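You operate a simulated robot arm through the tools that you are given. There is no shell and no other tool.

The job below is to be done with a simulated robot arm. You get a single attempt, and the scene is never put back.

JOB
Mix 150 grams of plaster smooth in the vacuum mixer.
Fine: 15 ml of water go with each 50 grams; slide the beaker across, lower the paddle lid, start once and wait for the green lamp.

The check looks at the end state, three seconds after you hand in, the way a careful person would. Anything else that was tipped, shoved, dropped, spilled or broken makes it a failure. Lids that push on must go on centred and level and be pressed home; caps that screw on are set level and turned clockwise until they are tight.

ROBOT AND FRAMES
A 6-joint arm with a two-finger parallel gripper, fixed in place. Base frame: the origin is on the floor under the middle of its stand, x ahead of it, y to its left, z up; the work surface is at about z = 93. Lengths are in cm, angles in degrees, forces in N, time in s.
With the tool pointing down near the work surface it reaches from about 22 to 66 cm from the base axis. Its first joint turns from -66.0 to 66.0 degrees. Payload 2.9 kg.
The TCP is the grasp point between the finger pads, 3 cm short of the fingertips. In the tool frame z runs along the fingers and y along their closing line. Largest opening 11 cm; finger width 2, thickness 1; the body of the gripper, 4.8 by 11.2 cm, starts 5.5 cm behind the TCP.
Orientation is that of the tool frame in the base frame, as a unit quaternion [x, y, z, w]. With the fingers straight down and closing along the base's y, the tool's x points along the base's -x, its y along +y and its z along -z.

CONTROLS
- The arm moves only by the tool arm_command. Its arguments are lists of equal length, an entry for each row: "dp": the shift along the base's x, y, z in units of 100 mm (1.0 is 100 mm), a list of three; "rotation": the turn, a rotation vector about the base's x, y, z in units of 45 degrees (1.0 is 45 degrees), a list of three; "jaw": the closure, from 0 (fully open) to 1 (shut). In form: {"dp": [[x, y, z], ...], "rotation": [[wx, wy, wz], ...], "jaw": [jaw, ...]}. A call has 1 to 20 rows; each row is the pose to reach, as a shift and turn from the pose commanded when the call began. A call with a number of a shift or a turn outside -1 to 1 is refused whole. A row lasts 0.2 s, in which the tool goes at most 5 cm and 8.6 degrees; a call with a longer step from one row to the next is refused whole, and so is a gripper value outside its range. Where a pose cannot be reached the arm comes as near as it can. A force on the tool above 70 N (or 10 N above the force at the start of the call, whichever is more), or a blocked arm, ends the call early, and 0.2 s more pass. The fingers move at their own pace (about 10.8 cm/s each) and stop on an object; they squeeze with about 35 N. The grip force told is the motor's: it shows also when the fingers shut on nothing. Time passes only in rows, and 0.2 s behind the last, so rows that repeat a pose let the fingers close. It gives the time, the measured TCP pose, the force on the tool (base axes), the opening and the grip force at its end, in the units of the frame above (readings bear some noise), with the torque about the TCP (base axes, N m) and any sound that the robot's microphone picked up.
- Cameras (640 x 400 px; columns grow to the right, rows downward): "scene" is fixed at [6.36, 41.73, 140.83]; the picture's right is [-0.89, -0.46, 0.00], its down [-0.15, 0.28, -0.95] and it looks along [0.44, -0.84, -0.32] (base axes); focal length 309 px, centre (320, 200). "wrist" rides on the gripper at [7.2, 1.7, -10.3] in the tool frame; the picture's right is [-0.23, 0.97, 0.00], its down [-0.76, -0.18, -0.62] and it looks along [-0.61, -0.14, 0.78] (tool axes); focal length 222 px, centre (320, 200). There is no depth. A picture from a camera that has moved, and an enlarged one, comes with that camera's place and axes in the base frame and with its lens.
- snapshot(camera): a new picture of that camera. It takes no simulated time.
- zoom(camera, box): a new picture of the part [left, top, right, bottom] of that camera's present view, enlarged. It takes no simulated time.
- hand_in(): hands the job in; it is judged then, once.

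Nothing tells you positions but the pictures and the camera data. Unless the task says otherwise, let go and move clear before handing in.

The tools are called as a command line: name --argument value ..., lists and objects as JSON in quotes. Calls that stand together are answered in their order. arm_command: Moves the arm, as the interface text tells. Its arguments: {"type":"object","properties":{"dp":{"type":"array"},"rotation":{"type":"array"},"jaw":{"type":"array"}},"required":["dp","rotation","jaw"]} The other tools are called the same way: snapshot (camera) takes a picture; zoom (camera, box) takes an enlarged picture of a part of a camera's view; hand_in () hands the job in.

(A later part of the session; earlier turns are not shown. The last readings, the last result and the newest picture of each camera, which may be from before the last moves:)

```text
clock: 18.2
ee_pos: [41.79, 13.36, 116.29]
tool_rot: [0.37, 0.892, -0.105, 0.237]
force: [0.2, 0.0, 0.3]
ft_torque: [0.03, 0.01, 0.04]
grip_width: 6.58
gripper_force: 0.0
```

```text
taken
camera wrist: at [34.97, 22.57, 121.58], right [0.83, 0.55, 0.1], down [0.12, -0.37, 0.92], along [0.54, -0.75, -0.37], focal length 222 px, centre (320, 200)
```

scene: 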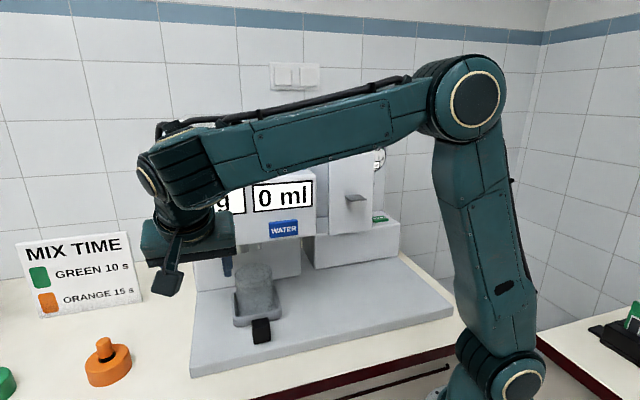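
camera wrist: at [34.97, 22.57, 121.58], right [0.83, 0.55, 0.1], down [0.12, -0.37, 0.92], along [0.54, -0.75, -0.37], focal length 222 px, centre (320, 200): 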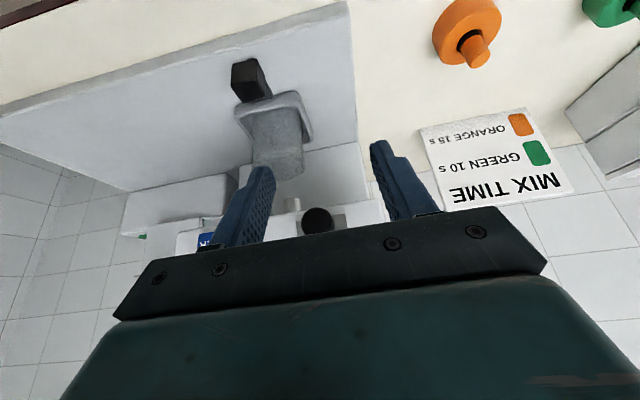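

The arm still blocks the gram display. I'll swing the tool to near-horizontal here, which should keep the sight line to both displays open while I work the knob.

arm_command --dp '[[0, 0, 0], [0, 0, 0], [0, 0, 0], [0, 0, 0], [0, 0, 0], [0, 0, 0], [0, 0, 0], [0, 0, 0]]' --rotation '[[-0.13, -0.125, 0], [-0.26, -0.25, 0], [-0.39, -0.375, 0], [-0.52, -0.5, 0], [-0.65, -0.625, 0], [-0.77, -0.74, 0], [-0.84, -0.81, 0], [-0.84, -0.81, 0]]' --jaw '[0.4, 0.4, 0.4, 0.4, 0.4, 0.4, 0.4, 0.4]'

snapshot --camera "scene"

snapshot --camera "wrist"

```text
clock: 20.0
ee_pos: [44.54, 9.94, 114.69]
tool_rot: [0.285, 0.706, -0.251, 0.598]
force: [0.6, -0.6, 0.6]
ft_torque: [0.0, 0.0, 0.03]
grip_width: 6.58
gripper_force: 0.1
out of reach, approached as far as the arm can: row 6, 7, 8
```

```text
taken
```

scene: 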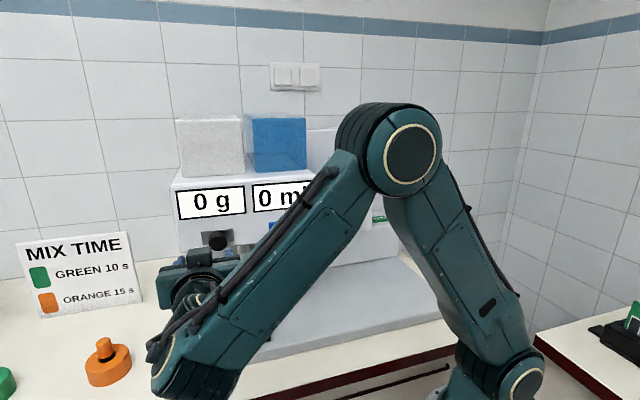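

```text
taken
camera wrist: at [37.64, 18.94, 109.16], right [0.71, 0.67, 0.21], down [-0.47, 0.23, 0.85], along [0.53, -0.7, 0.48], focal length 222 px, centre (320, 200)
```

wrist: 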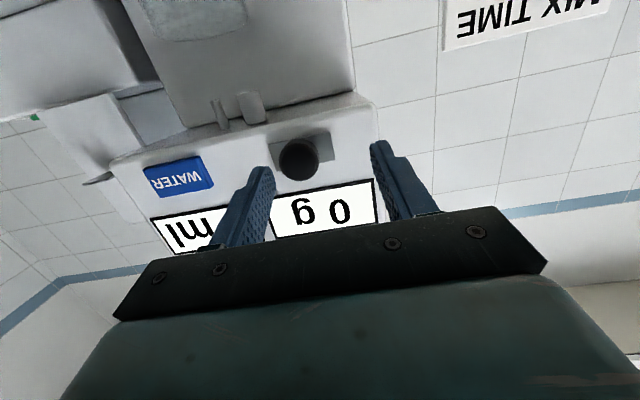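

From this pose both the wrist camera and scene camera read "0 g", so the short pull dispensed nothing. Next I'll move in toward the knob with this near-horizontal tool, in two steps to confirm where I really am.

arm_command --dp '[[0.13, -0.2, -0.04], [0.26, -0.4, -0.08], [0.26, -0.4, -0.1]]' --rotation '[[0, 0, 0], [0, 0, 0], [0, 0, 0]]' --jaw '[0.4, 0.4, 0.4]'

snapshot --camera "wrist"

```text
clock: 20.8
ee_pos: [47.3, 5.72, 113.68]
tool_rot: [0.289, 0.693, -0.265, 0.605]
force: [0.0, -0.6, 0.1]
ft_torque: [-0.01, 0.01, 0.01]
grip_width: 6.58
gripper_force: 0.1
```

```text
taken
camera wrist: at [40.6, 14.78, 107.79], right [0.72, 0.66, 0.21], down [-0.48, 0.26, 0.84], along [0.5, -0.71, 0.5], focal length 222 px, centre (320, 200)
```

wrist: 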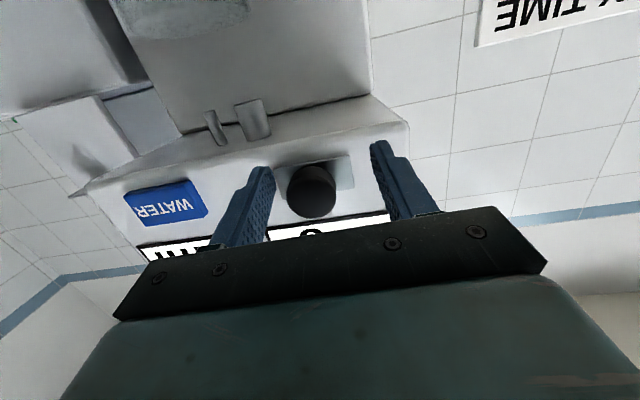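

The command origin follows the measured pose. The knob is about 0.9 cm to the right of and 1 cm above the finger centre, so I'll centre on it, advance slightly and close.

arm_command --dp '[[-0.03, -0.098, 0.12], [-0.03, -0.098, 0.12], [-0.03, -0.098, 0.12], [-0.03, -0.098, 0.12], [-0.03, -0.098, 0.12]]' --rotation '[[0, 0, 0], [0, 0, 0], [0, 0, 0], [0, 0, 0], [0, 0, 0]]' --jaw '[0.4, 0.4, 0.65, 1.0, 1.0]'

snapshot --camera "wrist"

snapshot --camera "scene"

```text
clock: 22.0
ee_pos: [46.85, 4.73, 114.78]
tool_rot: [0.287, 0.694, -0.263, 0.605]
force: [-0.2, -1.6, -0.5]
ft_torque: [0.14, 0.15, 0.63]
grip_width: 3.34
gripper_force: 45.4
```

```text
taken
camera wrist: at [40.28, 13.76, 108.99], right [0.72, 0.66, 0.21], down [-0.48, 0.26, 0.84], along [0.5, -0.71, 0.5], focal length 222 px, centre (320, 200)
```

wrist: 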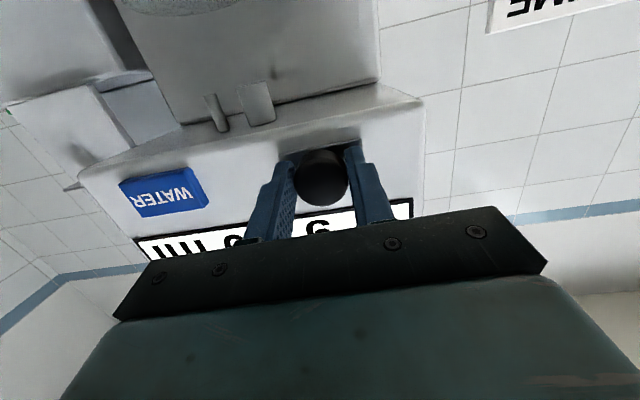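

```text
taken
```

scene: 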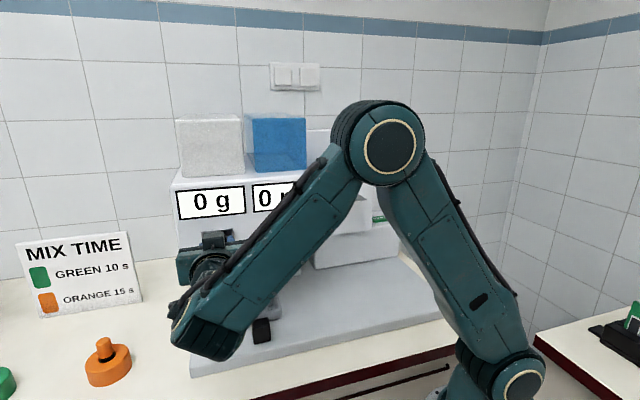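

The knob is gripped and "0 g" stays readable in the scene view. I'll pull it out in small steps and watch the display and forces.

arm_command --dp '[[-0.07, 0.072, 0], [-0.14, 0.144, 0]]' --rotation '[[0, 0, 0], [0, 0, 0]]' --jaw '[1.0, 1.0]'

snapshot --camera "scene"

snapshot --camera "wrist"

```text
clock: 22.6
ee_pos: [45.31, 6.24, 114.9]
tool_rot: [0.288, 0.694, -0.263, 0.606]
force: [6.5, 5.1, 4.4]
ft_torque: [-0.4, -0.12, 0.49]
grip_width: 3.38
gripper_force: 44.7
```

```text
taken
```

scene: 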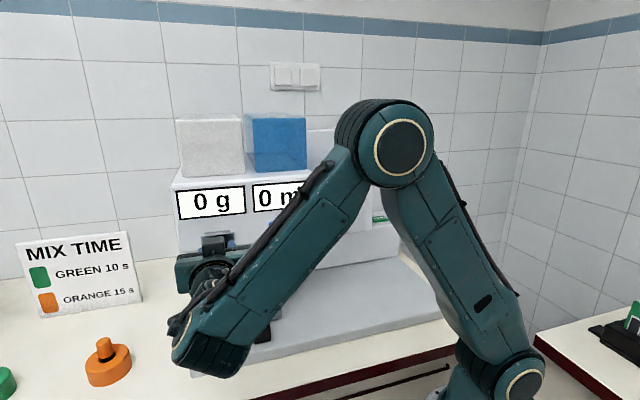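

```text
taken
camera wrist: at [38.77, 15.22, 108.97], right [0.72, 0.66, 0.21], down [-0.48, 0.26, 0.84], along [0.5, -0.7, 0.5], focal length 222 px, centre (320, 200)
```

wrist: 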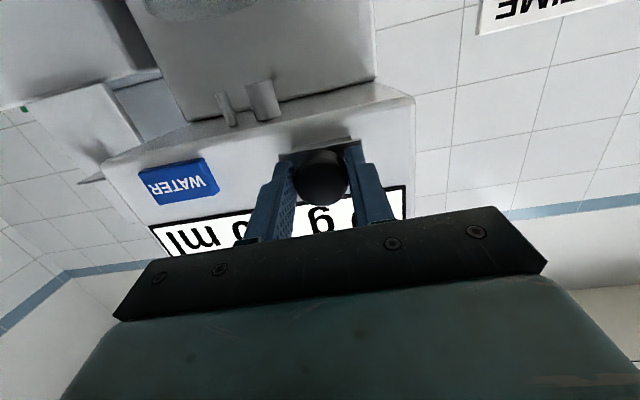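

zoom --camera "wrist" --box '[230, 70, 420, 220]'

arm_command --dp '[[-0.07, 0.072, 0]]' --rotation '[[0, 0, 0]]' --jaw '[1.0]'

zoom --camera "scene" --box '[165, 165, 325, 265]'

zoom --camera "wrist" --box '[230, 70, 420, 220]'

```text
2.67 times, centred on (325, 145) of wrist
camera zoom: at [38.77, 15.22, 108.97], right [0.72, 0.66, 0.21], down [-0.48, 0.26, 0.84], along [0.5, -0.7, 0.5], focal length 592 px, centre (307, 347)
```

zoom: 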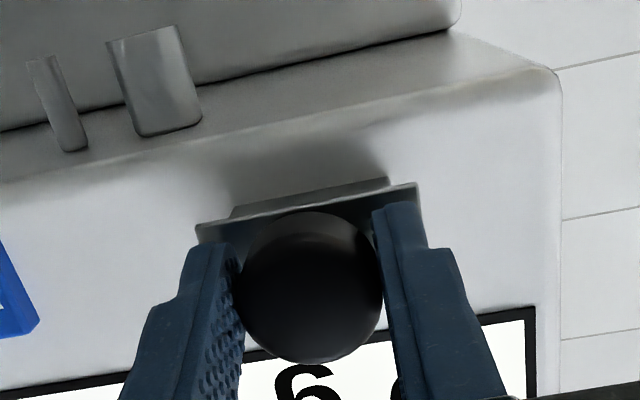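

```text
clock: 23.0
ee_pos: [44.83, 6.93, 114.81]
tool_rot: [0.287, 0.695, -0.262, 0.605]
force: [10.1, 8.0, -0.1]
ft_torque: [-0.63, -0.79, 0.65]
grip_width: 3.35
gripper_force: 45.1
```

```text
4.00 times, centred on (245, 215) of scene
camera zoom: at [6.39, 41.76, 140.82], right [-0.89, -0.46, 0.0], down [-0.15, 0.28, -0.95], along [0.44, -0.84, -0.32], focal length 1238 px, centre (620, 140)
```

zoom: 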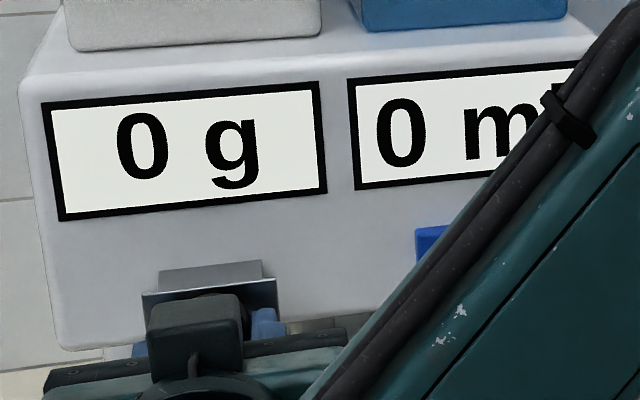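

```text
2.67 times, centred on (325, 145) of wrist
camera zoom: at [38.05, 15.91, 109.02], right [0.72, 0.66, 0.21], down [-0.48, 0.26, 0.84], along [0.5, -0.7, 0.5], focal length 592 px, centre (307, 347)
```

zoom: 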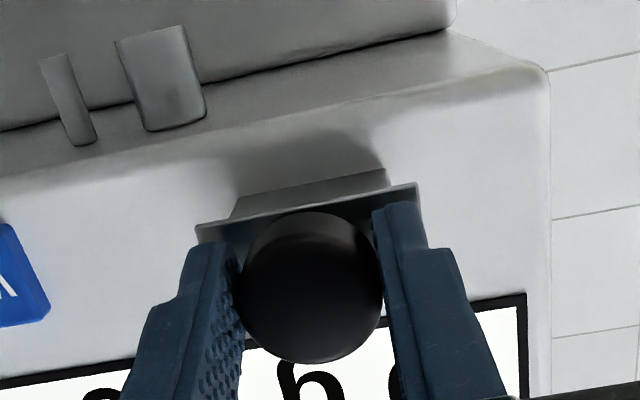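

It's a metering slide: the steel plate and a bar behind it come out with the knob, and the display is still 0 g. I'll keep pulling in small steps until it reacts or reaches a stop.

arm_command --dp '[[-0.07, 0.072, 0]]' --rotation '[[0, 0, 0]]' --jaw '[1.0]'

zoom --camera "scene" --box '[165, 165, 325, 265]'

zoom --camera "wrist" --box '[230, 70, 420, 220]'

```text
clock: 23.4
ee_pos: [44.33, 7.33, 114.91]
tool_rot: [0.284, 0.698, -0.258, 0.605]
force: [15.2, 12.5, 4.2]
ft_torque: [-0.61, -0.52, 0.27]
grip_width: 3.36
gripper_force: 45.0
out of reach, approached as far as the arm can: row 1
```

```text
4.00 times, centred on (245, 215) of scene
camera zoom: at [6.4, 41.78, 140.82], right [-0.89, -0.46, 0.0], down [-0.15, 0.28, -0.95], along [0.44, -0.84, -0.32], focal length 1238 px, centre (620, 140)
```

zoom: 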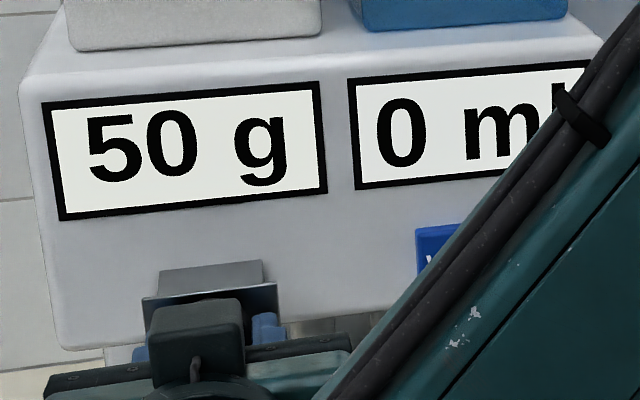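

```text
2.67 times, centred on (325, 145) of wrist
camera zoom: at [37.61, 16.26, 109.08], right [0.72, 0.66, 0.21], down [-0.48, 0.25, 0.84], along [0.51, -0.7, 0.5], focal length 592 px, centre (307, 347)
```

zoom: 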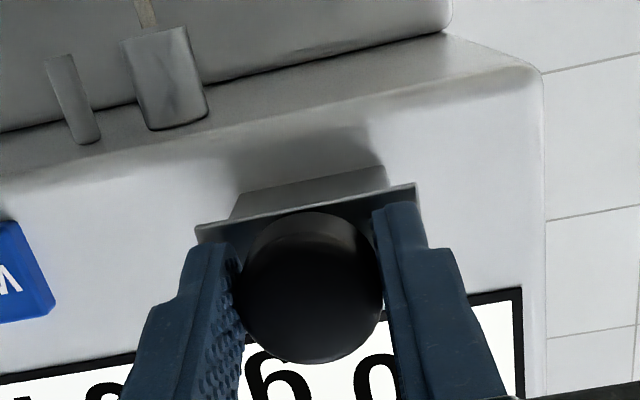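

The slide gave 50 g at about 3.6 cm of travel, so three strokes make 150 g. I'll push it fully back in and confirm the display stays at 50 g.

arm_command --dp '[[0.06, -0.062, 0], [0.12, -0.124, 0], [0.18, -0.187, 0], [0.248, -0.257, 0], [0.248, -0.257, 0]]' --rotation '[[0, 0, 0], [0, 0, 0], [0, 0, 0], [0, 0, 0], [0, 0, 0]]' --jaw '[1.0, 1.0, 1.0, 1.0, 1.0]'

zoom --camera "scene" --box '[165, 165, 325, 265]'

zoom --camera "wrist" --box '[230, 70, 420, 220]'

```text
clock: 24.6
ee_pos: [46.94, 4.75, 114.84]
tool_rot: [0.285, 0.694, -0.263, 0.606]
force: [-3.4, 28.9, 0.4]
ft_torque: [-0.64, -0.74, 0.9]
grip_width: 3.38
gripper_force: 45.3
```

```text
4.00 times, centred on (245, 215) of scene
camera zoom: at [6.34, 41.83, 140.8], right [-0.89, -0.46, 0.0], down [-0.15, 0.28, -0.95], along [0.44, -0.84, -0.32], focal length 1238 px, centre (620, 140)
```

zoom: 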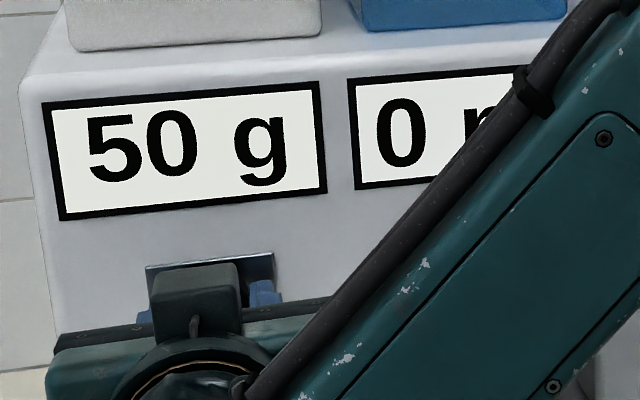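

```text
2.67 times, centred on (325, 145) of wrist
camera zoom: at [40.25, 13.67, 108.96], right [0.72, 0.66, 0.21], down [-0.48, 0.26, 0.84], along [0.5, -0.7, 0.5], focal length 592 px, centre (307, 347)
```

zoom: 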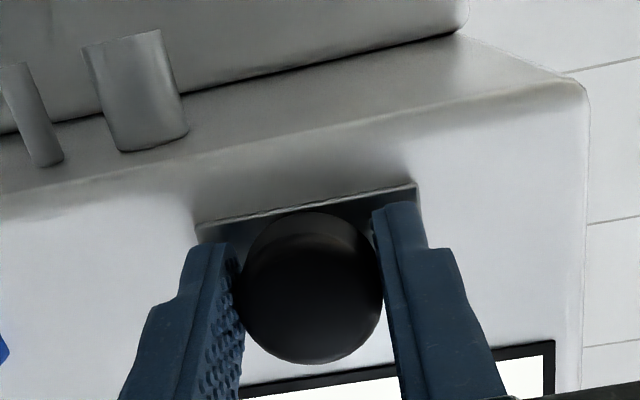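

It's seated again with 50 g shown. Second stroke: pull out and check for 100 g.

arm_command --dp '[[-0.063, 0.065, 0], [-0.126, 0.13, 0], [-0.19, 0.195, 0], [-0.255, 0.262, 0]]' --rotation '[[0, 0, 0], [0, 0, 0], [0, 0, 0], [0, 0, 0]]' --jaw '[1.0, 1.0, 1.0, 1.0]'

zoom --camera "scene" --box '[165, 165, 325, 265]'

snapshot --camera "wrist"

```text
clock: 25.6
ee_pos: [44.49, 7.12, 114.84]
tool_rot: [0.286, 0.697, -0.261, 0.604]
force: [15.5, 12.8, -3.8]
ft_torque: [-0.73, -0.49, 0.5]
grip_width: 3.33
gripper_force: 45.0
```

```text
4.00 times, centred on (245, 215) of scene
camera zoom: at [6.42, 41.78, 140.81], right [-0.89, -0.46, 0.0], down [-0.15, 0.28, -0.95], along [0.44, -0.84, -0.32], focal length 1238 px, centre (620, 140)
```

zoom: 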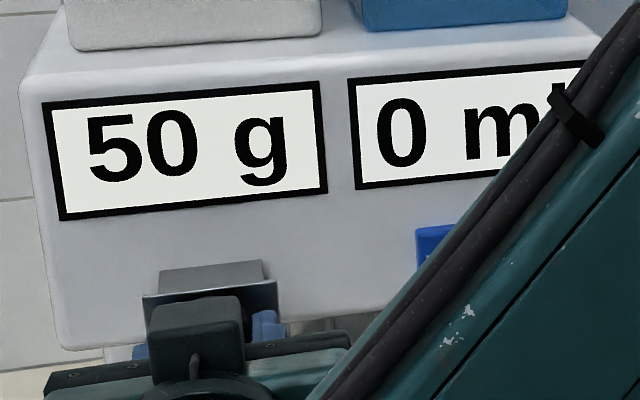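

```text
taken
camera wrist: at [37.82, 16.08, 109.05], right [0.72, 0.66, 0.21], down [-0.48, 0.25, 0.84], along [0.51, -0.7, 0.5], focal length 222 px, centre (320, 200)
```

wrist: 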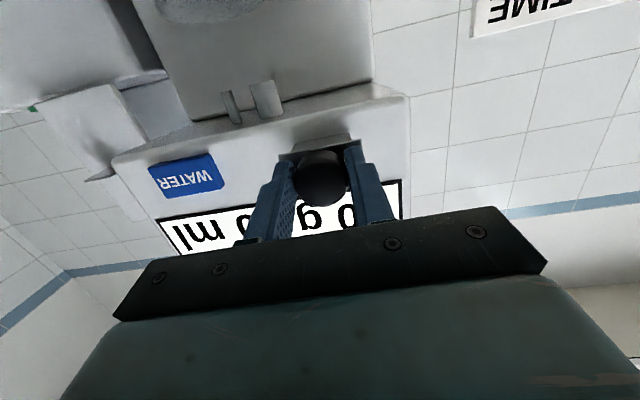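

Not quite at the trigger point yet (still 50 g); I'll pull about 3 mm more.

arm_command --dp '[[-0.021, 0.022, 0], [-0.028, 0.029, 0]]' --rotation '[[0, 0, 0], [0, 0, 0]]' --jaw '[1.0, 1.0]'

zoom --camera "scene" --box '[165, 165, 325, 265]'

```text
clock: 26.2
ee_pos: [44.38, 7.25, 114.9]
tool_rot: [0.286, 0.698, -0.26, 0.603]
force: [12.1, 9.5, -4.6]
ft_torque: [-0.67, -0.62, 0.61]
grip_width: 3.37
gripper_force: 44.6
out of reach, approached as far as the arm can: row 2
```

```text
4.00 times, centred on (245, 215) of scene
camera zoom: at [6.4, 41.77, 140.82], right [-0.89, -0.46, 0.0], down [-0.15, 0.28, -0.95], along [0.44, -0.84, -0.32], focal length 1238 px, centre (620, 140)
```

zoom: 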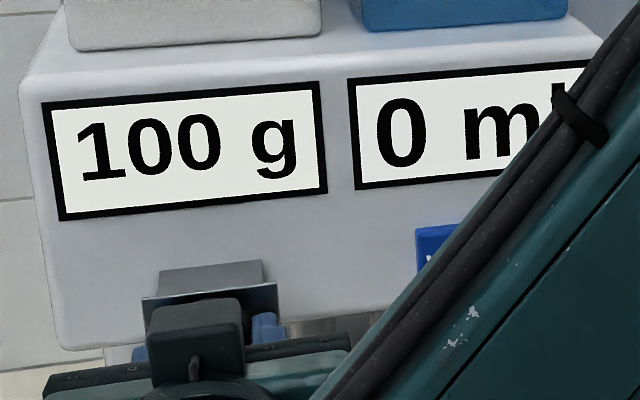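

100 g now, right near the end of the slide's travel. I'll push it back in fully and confirm the display holds at 100 g.

arm_command --dp '[[0.06, -0.062, 0], [0.12, -0.124, 0], [0.18, -0.187, 0], [0.245, -0.252, 0], [0.245, -0.252, 0]]' --rotation '[[0, 0, 0], [0, 0, 0], [0, 0, 0], [0, 0, 0], [0, 0, 0]]' --jaw '[1.0, 1.0, 1.0, 1.0, 1.0]'

zoom --camera "scene" --box '[165, 165, 325, 265]'

snapshot --camera "wrist"

```text
clock: 27.4
ee_pos: [46.82, 4.72, 114.85]
tool_rot: [0.287, 0.694, -0.262, 0.606]
force: [15.4, 17.6, 9.8]
ft_torque: [0.62, 0.77, 0.63]
grip_width: 3.35
gripper_force: 45.0
```

```text
4.00 times, centred on (245, 215) of scene
camera zoom: at [6.4, 41.78, 140.81], right [-0.89, -0.46, 0.0], down [-0.15, 0.28, -0.95], along [0.44, -0.84, -0.32], focal length 1238 px, centre (620, 140)
```

zoom: 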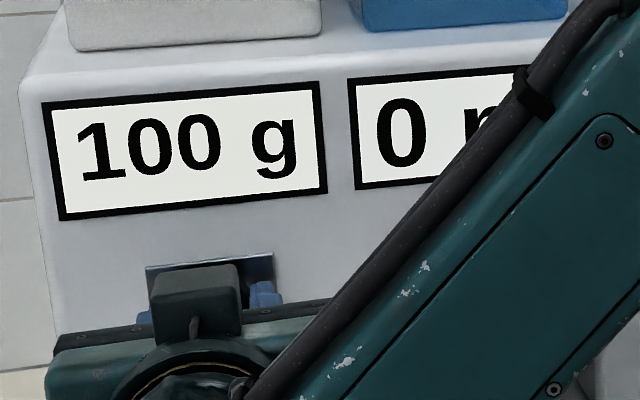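

```text
taken
camera wrist: at [40.24, 13.75, 108.95], right [0.72, 0.66, 0.21], down [-0.48, 0.26, 0.84], along [0.5, -0.7, 0.5], focal length 222 px, centre (320, 200)
```

wrist: 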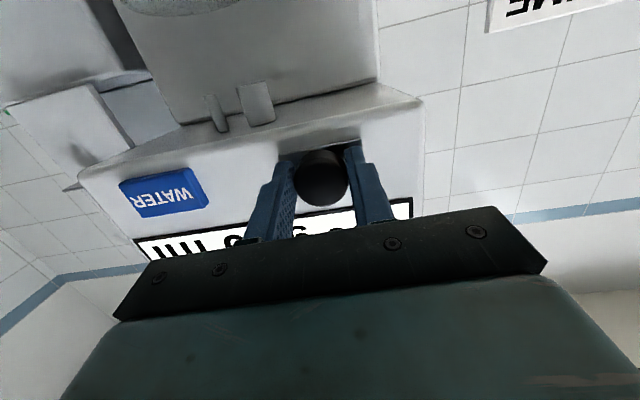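

Third stroke: the same pull to the trigger point.

arm_command --dp '[[-0.063, 0.065, 0], [-0.126, 0.13, 0], [-0.19, 0.195, 0], [-0.25, 0.257, 0], [-0.265, 0.273, 0]]' --rotation '[[0, 0, 0], [0, 0, 0], [0, 0, 0], [0, 0, 0], [0, 0, 0]]' --jaw '[1.0, 1.0, 1.0, 1.0, 1.0]'

zoom --camera "scene" --box '[165, 165, 325, 265]'

```text
clock: 28.6
ee_pos: [44.33, 7.2, 114.84]
tool_rot: [0.287, 0.697, -0.261, 0.603]
force: [13.6, 12.0, 4.6]
ft_torque: [-0.93, -0.64, 0.46]
grip_width: 3.35
gripper_force: 45.3
out of reach, approached as far as the arm can: row 5
```

```text
4.00 times, centred on (245, 215) of scene
camera zoom: at [6.39, 41.77, 140.82], right [-0.89, -0.46, 0.0], down [-0.15, 0.28, -0.95], along [0.44, -0.84, -0.32], focal length 1238 px, centre (620, 140)
```

zoom: 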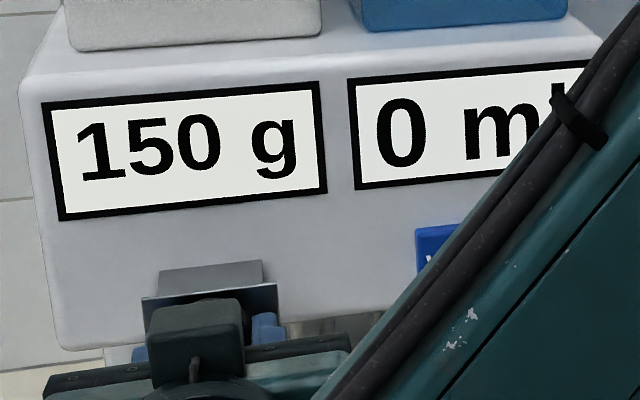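

150 g is reached. I'll push the slide back in completely, then release the knob and back off straight.

arm_command --dp '[[0.06, -0.062, 0], [0.12, -0.124, 0], [0.18, -0.187, 0], [0.248, -0.25, 0], [0.248, -0.25, 0]]' --rotation '[[0, 0, 0], [0, 0, 0], [0, 0, 0], [0, 0, 0], [0, 0, 0]]' --jaw '[1.0, 1.0, 1.0, 1.0, 1.0]'

arm_command --dp '[[0, 0, 0], [0, 0, 0], [-0.09, 0.093, 0], [-0.19, 0.19, 0], [-0.25, 0.26, 0]]' --rotation '[[0, 0, 0], [0, 0, 0], [0, 0, 0], [0, 0, 0], [0, 0, 0]]' --jaw '[0.5, 0.4, 0.4, 0.4, 0.4]'

snapshot --camera "wrist"

snapshot --camera "scene"

```text
clock: 29.8
ee_pos: [46.91, 4.77, 114.9]
tool_rot: [0.287, 0.692, -0.264, 0.607]
force: [5.9, 14.1, 22.0]
ft_torque: [0.11, -0.08, 0.47]
grip_width: 3.35
gripper_force: 45.5
```

```text
clock: 31.0
ee_pos: [44.36, 7.25, 114.72]
tool_rot: [0.287, 0.697, -0.261, 0.603]
force: [-0.3, 0.4, 0.4]
ft_torque: [0.03, -0.01, 0.03]
grip_width: 6.58
gripper_force: 0.0
```

```text
taken
camera wrist: at [37.71, 16.14, 108.93], right [0.72, 0.66, 0.21], down [-0.48, 0.25, 0.84], along [0.5, -0.71, 0.5], focal length 222 px, centre (320, 200)
```

wrist: 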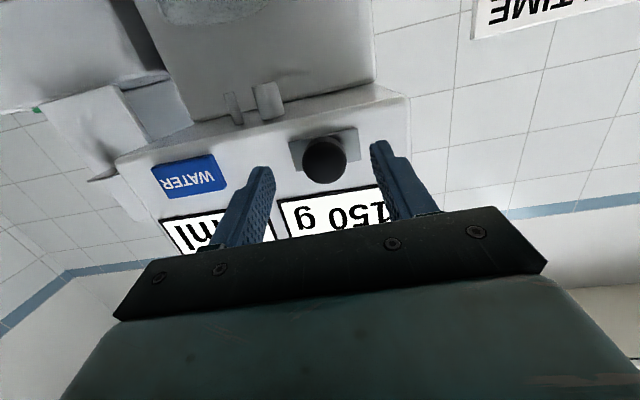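

```text
taken
```

scene: 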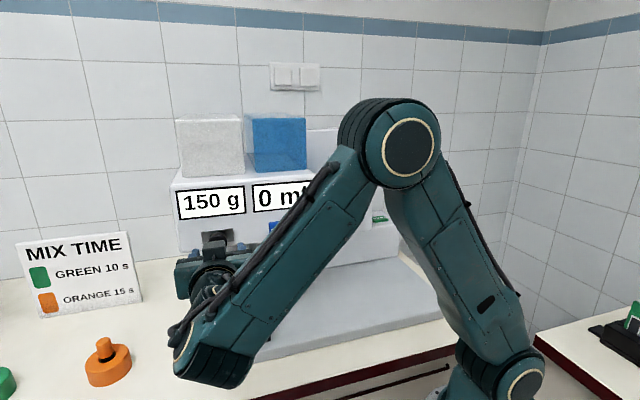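

The slide is seated and both views show 150 g. Now I'll close the fingers and move right to just in front of the WATER button (s≈24, z≈115), easing the tilt to about 57°.

arm_command --dp '[[-0.08, 0.0, 0.02], [-0.26, -0.2, 0.04], [-0.44, -0.42, 0.06], [-0.63, -0.7, 0.08], [-0.82, -0.98, 0.1], [-0.82, -0.98, 0.1]]' --rotation '[[0.05, 0.05, 0], [0.12, 0.12, 0], [0.2, 0.2, 0], [0.3, 0.29, 0], [0.4, 0.386, 0], [0.4, 0.386, 0]]' --jaw '[0.5, 0.7, 0.9, 1.0, 1.0, 1.0]'

snapshot --camera "wrist"

snapshot --camera "scene"

```text
clock: 32.4
ee_pos: [36.19, -2.51, 115.64]
tool_rot: [0.336, 0.81, -0.192, 0.441]
force: [0.3, 0.1, 1.1]
ft_torque: [0.01, 0.04, 0.01]
grip_width: 0.03
gripper_force: 34.6
```

```text
taken
camera wrist: at [28.58, 7.61, 115.12], right [0.78, 0.6, 0.18], down [-0.2, -0.03, 0.98], along [0.59, -0.8, 0.09], focal length 222 px, centre (320, 200)
```

wrist: 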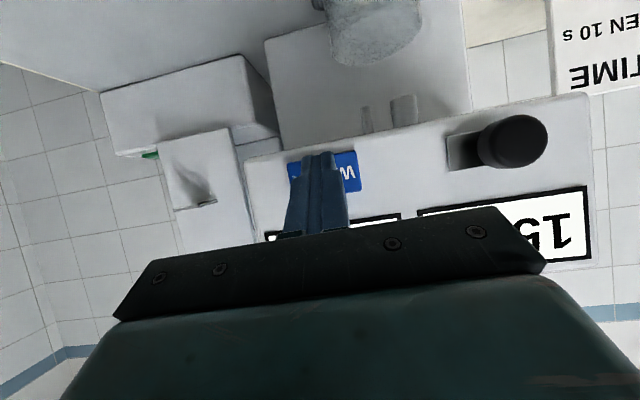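

```text
taken
```

scene: 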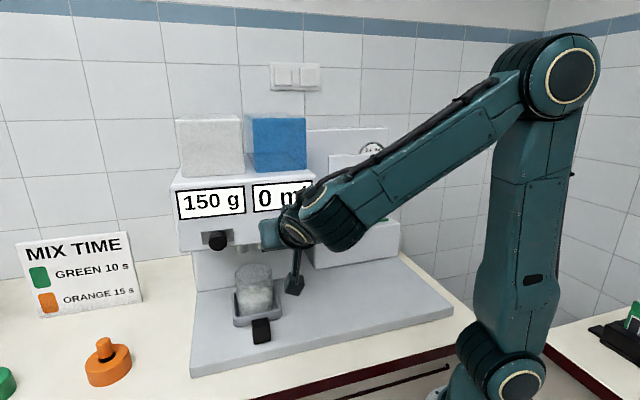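

The beaker now holds white plaster, and the closed fingertips point at the WATER button with the ml digit readable in the scene view. I'll advance 2.6 cm toward the button, then press in small steps.

arm_command --dp '[[0.06, -0.062, 0], [0.12, -0.125, 0], [0.18, -0.187, 0]]' --rotation '[[0, 0, 0], [0, 0, 0], [0, 0, 0]]' --jaw '[1, 1, 1]'

zoom --camera "scene" --box '[165, 165, 325, 265]'

zoom --camera "wrist" --box '[230, 90, 430, 250]'

```text
clock: 33.2
ee_pos: [37.92, -4.55, 115.68]
tool_rot: [0.336, 0.809, -0.193, 0.441]
force: [-0.4, 0.2, -0.1]
ft_torque: [0.05, 0.0, 0.01]
grip_width: 0.01
gripper_force: 34.5
```

```text
4.00 times, centred on (245, 215) of scene
camera zoom: at [6.36, 41.73, 140.83], right [-0.89, -0.46, 0.0], down [-0.15, 0.28, -0.95], along [0.44, -0.84, -0.32], focal length 1238 px, centre (620, 140)
```

zoom: 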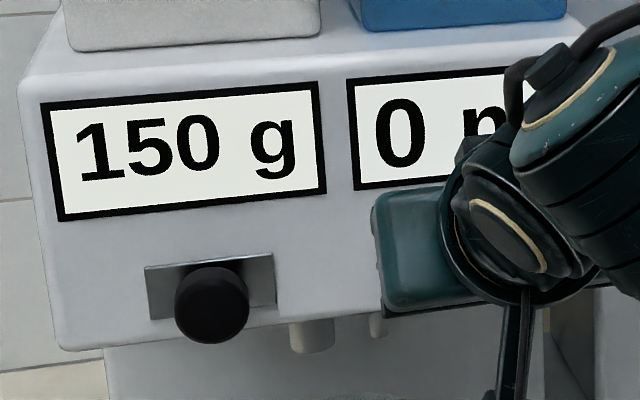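

```text
2.50 times, centred on (330, 170) of wrist
camera zoom: at [30.35, 5.57, 115.2], right [0.78, 0.6, 0.18], down [-0.2, -0.03, 0.98], along [0.59, -0.8, 0.09], focal length 555 px, centre (295, 275)
```

zoom: 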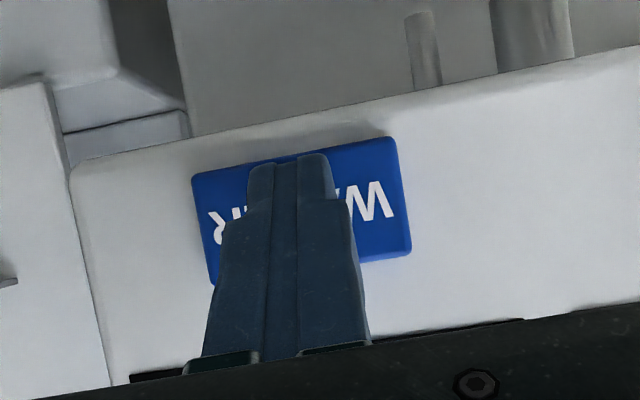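

arm_command --dp '[[0.021, -0.022, 0], [0.035, -0.036, 0]]' --rotation '[[0, 0, 0], [0, 0, 0]]' --jaw '[1, 1]'

zoom --camera "scene" --box '[165, 165, 325, 265]'

```text
clock: 33.8
ee_pos: [38.06, -4.72, 115.69]
tool_rot: [0.336, 0.81, -0.192, 0.441]
force: [-0.4, 2.0, 0.4]
ft_torque: [0.02, 0.0, -0.04]
grip_width: 0.0
gripper_force: 35.2
heard: click
```

```text
4.00 times, centred on (245, 215) of scene
camera zoom: at [6.36, 41.74, 140.83], right [-0.89, -0.46, 0.0], down [-0.15, 0.28, -0.95], along [0.44, -0.84, -0.32], focal length 1238 px, centre (620, 140)
```

zoom: 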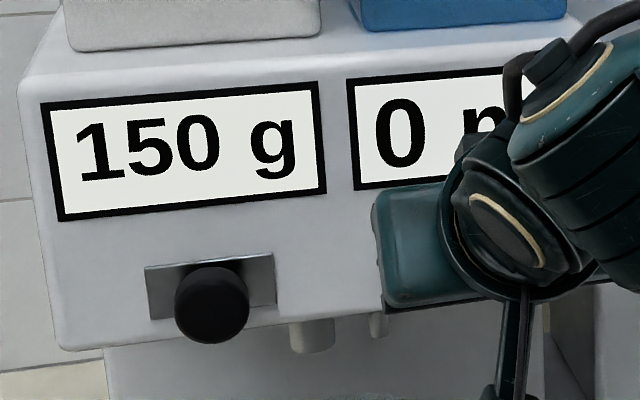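

A click was heard with almost no force; the display still reads 0 ml. I'll hold for one short row and look again, to learn whether it meters per press or by time.

arm_command --dp '[[0, 0, 0]]' --rotation '[[0, 0, 0]]' --jaw '[1]'

zoom --camera "scene" --box '[165, 165, 325, 265]'

```text
clock: 34.2
ee_pos: [38.19, -4.84, 115.74]
tool_rot: [0.336, 0.81, -0.193, 0.44]
force: [-1.2, 1.3, -0.4]
ft_torque: [0.03, -0.02, 0.02]
grip_width: 0.01
gripper_force: 34.4
```

```text
4.00 times, centred on (245, 215) of scene
camera zoom: at [6.36, 41.74, 140.83], right [-0.89, -0.46, 0.0], down [-0.15, 0.28, -0.95], along [0.44, -0.84, -0.32], focal length 1238 px, centre (620, 140)
```

zoom: 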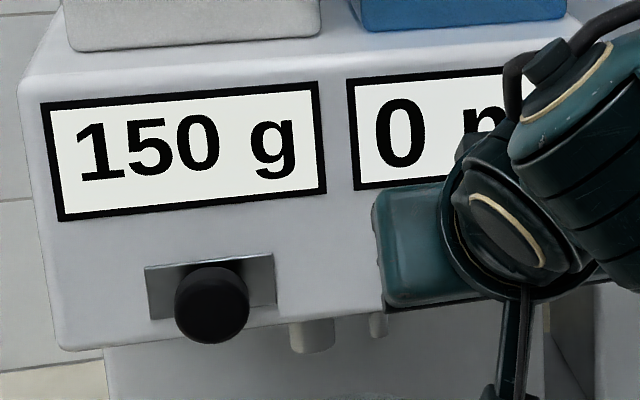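

arm_command --dp '[[0, 0, 0], [0, 0, 0]]' --rotation '[[0, 0, 0], [0, 0, 0]]' --jaw '[1, 1]'

zoom --camera "scene" --box '[165, 165, 325, 265]'

zoom --camera "wrist" --box '[230, 0, 480, 250]'

```text
clock: 34.8
ee_pos: [38.22, -4.99, 115.76]
tool_rot: [0.336, 0.81, -0.193, 0.441]
force: [-0.4, 2.5, 1.0]
ft_torque: [0.0, 0.04, 0.04]
grip_width: 0.0
gripper_force: 35.1
```

```text
4.00 times, centred on (245, 215) of scene
camera zoom: at [6.36, 41.74, 140.83], right [-0.89, -0.46, 0.0], down [-0.15, 0.28, -0.95], along [0.44, -0.84, -0.32], focal length 1238 px, centre (620, 140)
```

zoom: 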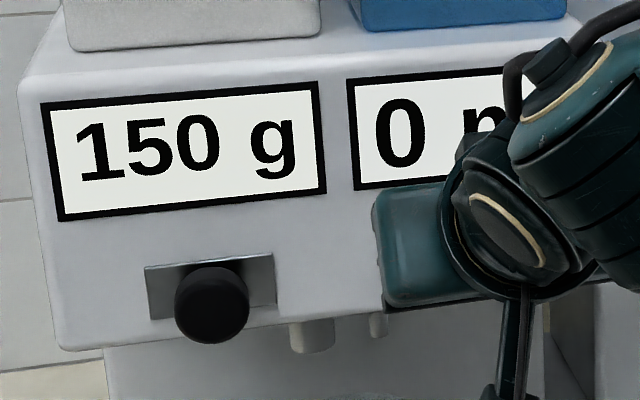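

```text
1.60 times, centred on (355, 125) of wrist
camera zoom: at [30.61, 5.19, 115.19], right [0.78, 0.6, 0.18], down [-0.2, -0.03, 0.98], along [0.59, -0.8, 0.09], focal length 355 px, centre (264, 320)
```

zoom: 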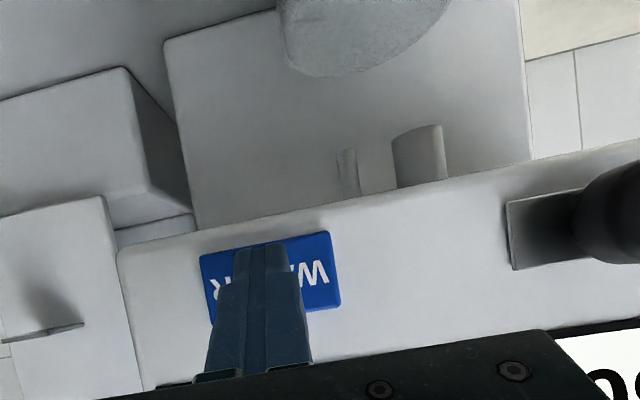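

Holding changes nothing. I'll release the button by backing off 1.5 cm and see whether the display counts on release.

arm_command --dp '[[-0.05, 0.052, 0], [-0.104, 0.108, 0]]' --rotation '[[0, 0, 0], [0, 0, 0]]' --jaw '[1, 1]'

zoom --camera "scene" --box '[165, 165, 325, 265]'

snapshot --camera "wrist"

```text
clock: 35.4
ee_pos: [37.12, -3.85, 115.89]
tool_rot: [0.336, 0.81, -0.193, 0.442]
force: [0.1, -0.7, 0.5]
ft_torque: [-0.02, -0.03, -0.01]
grip_width: 0.0
gripper_force: 35.3
```

```text
4.00 times, centred on (245, 215) of scene
camera zoom: at [6.36, 41.73, 140.83], right [-0.89, -0.46, 0.0], down [-0.15, 0.28, -0.95], along [0.44, -0.84, -0.32], focal length 1238 px, centre (620, 140)
```

zoom: 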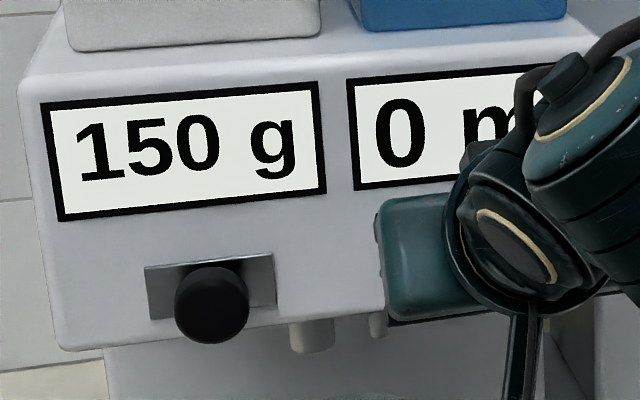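

```text
taken
camera wrist: at [29.6, 6.27, 115.28], right [0.78, 0.6, 0.18], down [-0.2, -0.03, 0.98], along [0.59, -0.8, 0.1], focal length 222 px, centre (320, 200)
```

wrist: 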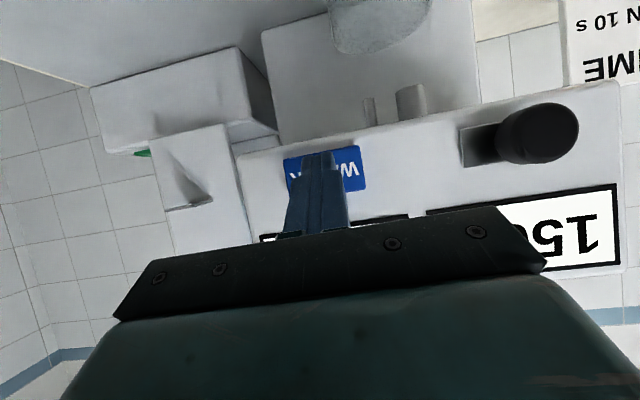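

Still 0 ml. I'll wait two seconds off the button in case the dose counts late, before pressing again.

arm_command --dp '[[0, 0, 0], [0, 0, 0], [0, 0, 0], [0, 0, 0], [0, 0, 0], [0, 0, 0], [0, 0, 0], [0, 0, 0], [0, 0, 0], [0, 0, 0]]' --rotation '[[0, 0, 0], [0, 0, 0], [0, 0, 0], [0, 0, 0], [0, 0, 0], [0, 0, 0], [0, 0, 0], [0, 0, 0], [0, 0, 0], [0, 0, 0]]' --jaw '[1, 1, 1, 1, 1, 1, 1, 1, 1, 1]'

zoom --camera "scene" --box '[165, 165, 325, 265]'

zoom --camera "scene" --box '[210, 235, 310, 345]'

```text
clock: 37.6
ee_pos: [37.14, -3.8, 115.89]
tool_rot: [0.336, 0.809, -0.193, 0.441]
force: [0.0, 0.3, -0.1]
ft_torque: [0.01, 0.02, 0.0]
grip_width: 0.0
gripper_force: 35.1
```

```text
4.00 times, centred on (245, 215) of scene
camera zoom: at [6.36, 41.73, 140.83], right [-0.89, -0.46, 0.0], down [-0.15, 0.28, -0.95], along [0.44, -0.84, -0.32], focal length 1238 px, centre (620, 140)
```

zoom: 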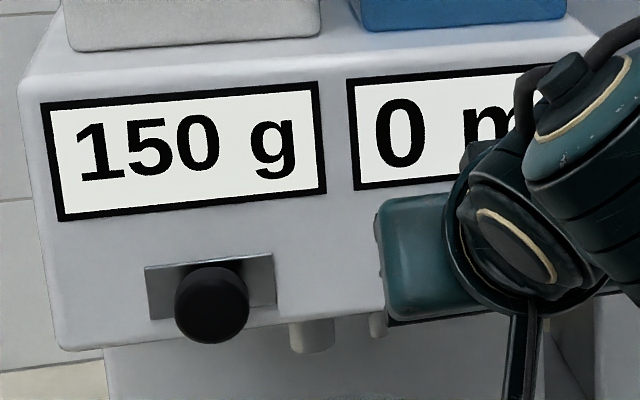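

```text
3.64 times, centred on (260, 290) of scene
camera zoom: at [6.36, 41.73, 140.83], right [-0.89, -0.46, 0.0], down [-0.15, 0.28, -0.95], along [0.44, -0.84, -0.32], focal length 1125 px, centre (538, -127)
```

zoom: 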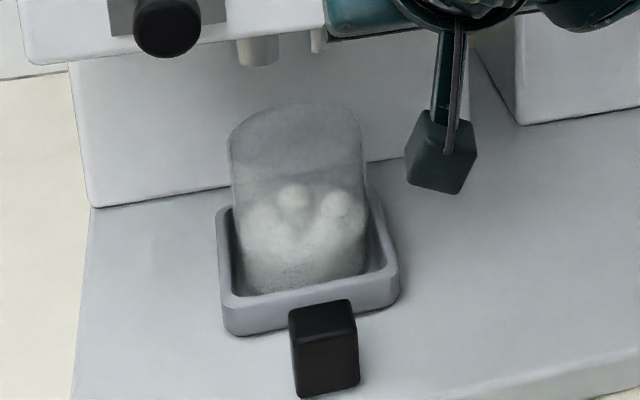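

Three heaps of plaster are in the beaker but no water came, so the press was too shallow. I'll press deeper in fine steps and watch for the count.

arm_command --dp '[[0.07, -0.072, 0], [0.104, -0.108, 0], [0.118, -0.122, 0], [0.128, -0.132, 0]]' --rotation '[[0, 0, 0], [0, 0, 0], [0, 0, 0], [0, 0, 0]]' --jaw '[1, 1, 1, 1]'

zoom --camera "scene" --box '[165, 165, 325, 265]'

```text
clock: 38.6
ee_pos: [38.39, -5.12, 115.64]
tool_rot: [0.335, 0.81, -0.193, 0.441]
force: [-3.0, 2.0, -0.6]
ft_torque: [0.03, 0.07, -0.01]
grip_width: 0.0
gripper_force: 34.9
heard: click
```

```text
4.00 times, centred on (245, 215) of scene
camera zoom: at [6.35, 41.74, 140.83], right [-0.89, -0.46, 0.0], down [-0.15, 0.28, -0.95], along [0.44, -0.84, -0.32], focal length 1238 px, centre (620, 140)
```

zoom: 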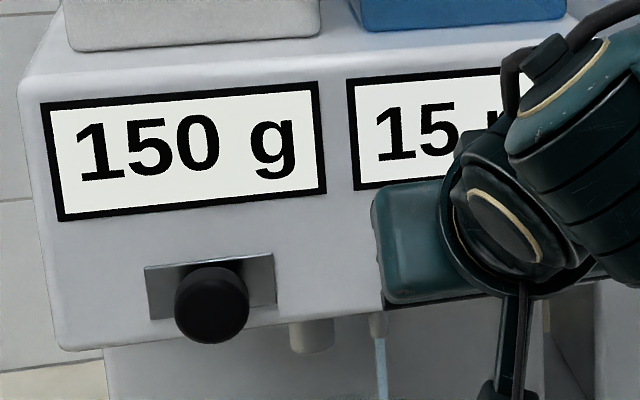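

It counted 15 ml and a water jet is running into the beaker, so a deep press gives 15 ml. I'll release, let the jet finish and confirm it stays at 15 ml.

arm_command --dp '[[-0.05, 0.052, 0], [-0.1, 0.104, 0], [-0.128, 0.132, 0], [-0.128, 0.132, 0], [-0.128, 0.132, 0], [-0.128, 0.132, 0], [-0.128, 0.132, 0], [-0.128, 0.132, 0]]' --rotation '[[0, 0, 0], [0, 0, 0], [0, 0, 0], [0, 0, 0], [0, 0, 0], [0, 0, 0], [0, 0, 0], [0, 0, 0]]' --jaw '[1, 1, 1, 1, 1, 1, 1, 1]'

zoom --camera "scene" --box '[165, 165, 325, 265]'

zoom --camera "scene" --box '[210, 235, 310, 345]'

```text
clock: 40.4
ee_pos: [37.09, -3.68, 115.76]
tool_rot: [0.337, 0.809, -0.194, 0.44]
force: [0.9, 0.0, 0.3]
ft_torque: [0.02, 0.01, 0.01]
grip_width: 0.0
gripper_force: 34.9
```

```text
4.00 times, centred on (245, 215) of scene
camera zoom: at [6.36, 41.73, 140.83], right [-0.89, -0.46, 0.0], down [-0.15, 0.28, -0.95], along [0.44, -0.84, -0.32], focal length 1238 px, centre (620, 140)
```

zoom: 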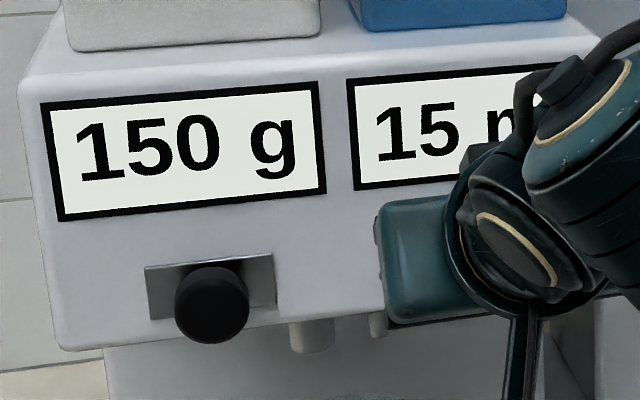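

```text
3.64 times, centred on (260, 290) of scene
camera zoom: at [6.36, 41.73, 140.83], right [-0.89, -0.46, 0.0], down [-0.15, 0.28, -0.95], along [0.44, -0.84, -0.32], focal length 1125 px, centre (538, -127)
```

zoom: 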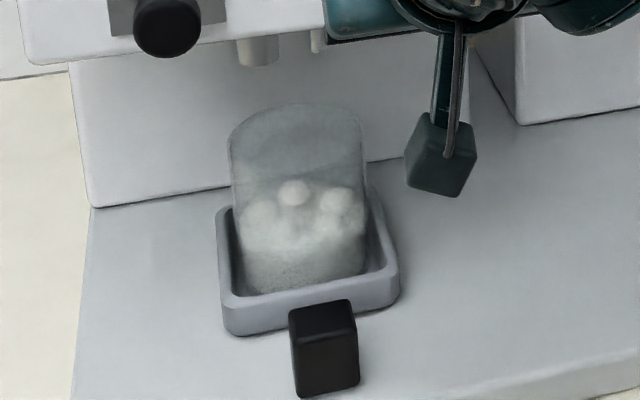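

The display holds at 15 ml and the jet has stopped. Second press, the same stroke.

arm_command --dp '[[0.07, -0.072, 0], [0.104, -0.108, 0], [0.118, -0.122, 0], [0.128, -0.132, 0]]' --rotation '[[0, 0, 0], [0, 0, 0], [0, 0, 0], [0, 0, 0]]' --jaw '[1, 1, 1, 1]'

zoom --camera "scene" --box '[165, 165, 325, 265]'

```text
clock: 41.4
ee_pos: [38.45, -5.04, 115.7]
tool_rot: [0.335, 0.81, -0.192, 0.441]
force: [-2.5, 3.1, 1.1]
ft_torque: [-0.03, -0.03, 0.03]
grip_width: 0.01
gripper_force: 34.9
heard: click
```

```text
4.00 times, centred on (245, 215) of scene
camera zoom: at [6.35, 41.74, 140.83], right [-0.89, -0.46, 0.0], down [-0.15, 0.28, -0.95], along [0.44, -0.84, -0.32], focal length 1238 px, centre (620, 140)
```

zoom: 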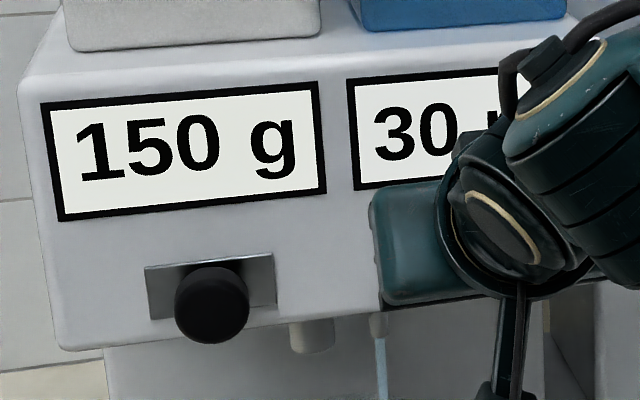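

The display shows 30 ml. I'll release, let the jet finish and check before the last press.

arm_command --dp '[[-0.05, 0.052, 0], [-0.1, 0.104, 0], [-0.128, 0.132, 0], [-0.128, 0.132, 0], [-0.128, 0.132, 0], [-0.128, 0.132, 0], [-0.128, 0.132, 0], [-0.128, 0.132, 0]]' --rotation '[[0, 0, 0], [0, 0, 0], [0, 0, 0], [0, 0, 0], [0, 0, 0], [0, 0, 0], [0, 0, 0], [0, 0, 0]]' --jaw '[1, 1, 1, 1, 1, 1, 1, 1]'

zoom --camera "scene" --box '[165, 165, 325, 265]'

```text
clock: 43.2
ee_pos: [37.29, -3.74, 115.67]
tool_rot: [0.336, 0.81, -0.193, 0.441]
force: [0.7, 0.9, 0.6]
ft_torque: [-0.01, -0.03, 0.03]
grip_width: 0.0
gripper_force: 34.7
```

```text
4.00 times, centred on (245, 215) of scene
camera zoom: at [6.36, 41.73, 140.83], right [-0.89, -0.46, 0.0], down [-0.15, 0.28, -0.95], along [0.44, -0.84, -0.32], focal length 1238 px, centre (620, 140)
```

zoom: 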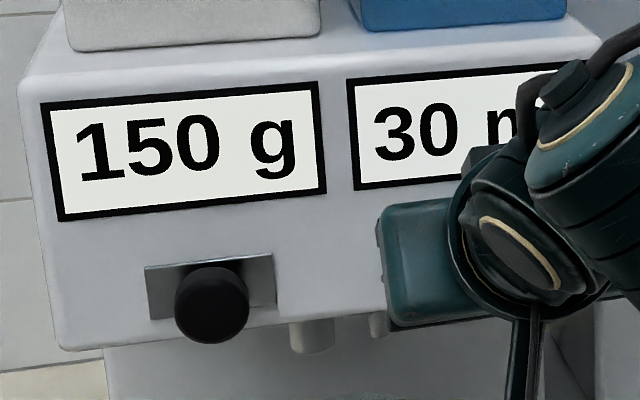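

It reads 30 ml steadily. Third and last press for 45 ml.

arm_command --dp '[[0.07, -0.072, 0], [0.104, -0.108, 0], [0.118, -0.122, 0], [0.128, -0.132, 0]]' --rotation '[[0, 0, 0], [0, 0, 0], [0, 0, 0], [0, 0, 0]]' --jaw '[1, 1, 1, 1]'

zoom --camera "scene" --box '[165, 165, 325, 265]'

```text
clock: 44.2
ee_pos: [38.41, -4.99, 115.59]
tool_rot: [0.336, 0.81, -0.193, 0.441]
force: [-4.3, 5.6, 2.5]
ft_torque: [-0.04, -0.06, 0.03]
grip_width: 0.0
gripper_force: 34.7
heard: click
```

```text
4.00 times, centred on (245, 215) of scene
camera zoom: at [6.34, 41.75, 140.83], right [-0.89, -0.46, 0.0], down [-0.15, 0.28, -0.95], along [0.44, -0.84, -0.32], focal length 1238 px, centre (620, 140)
```

zoom: 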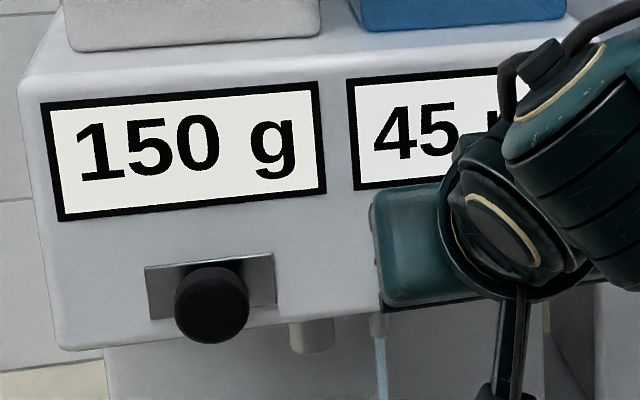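

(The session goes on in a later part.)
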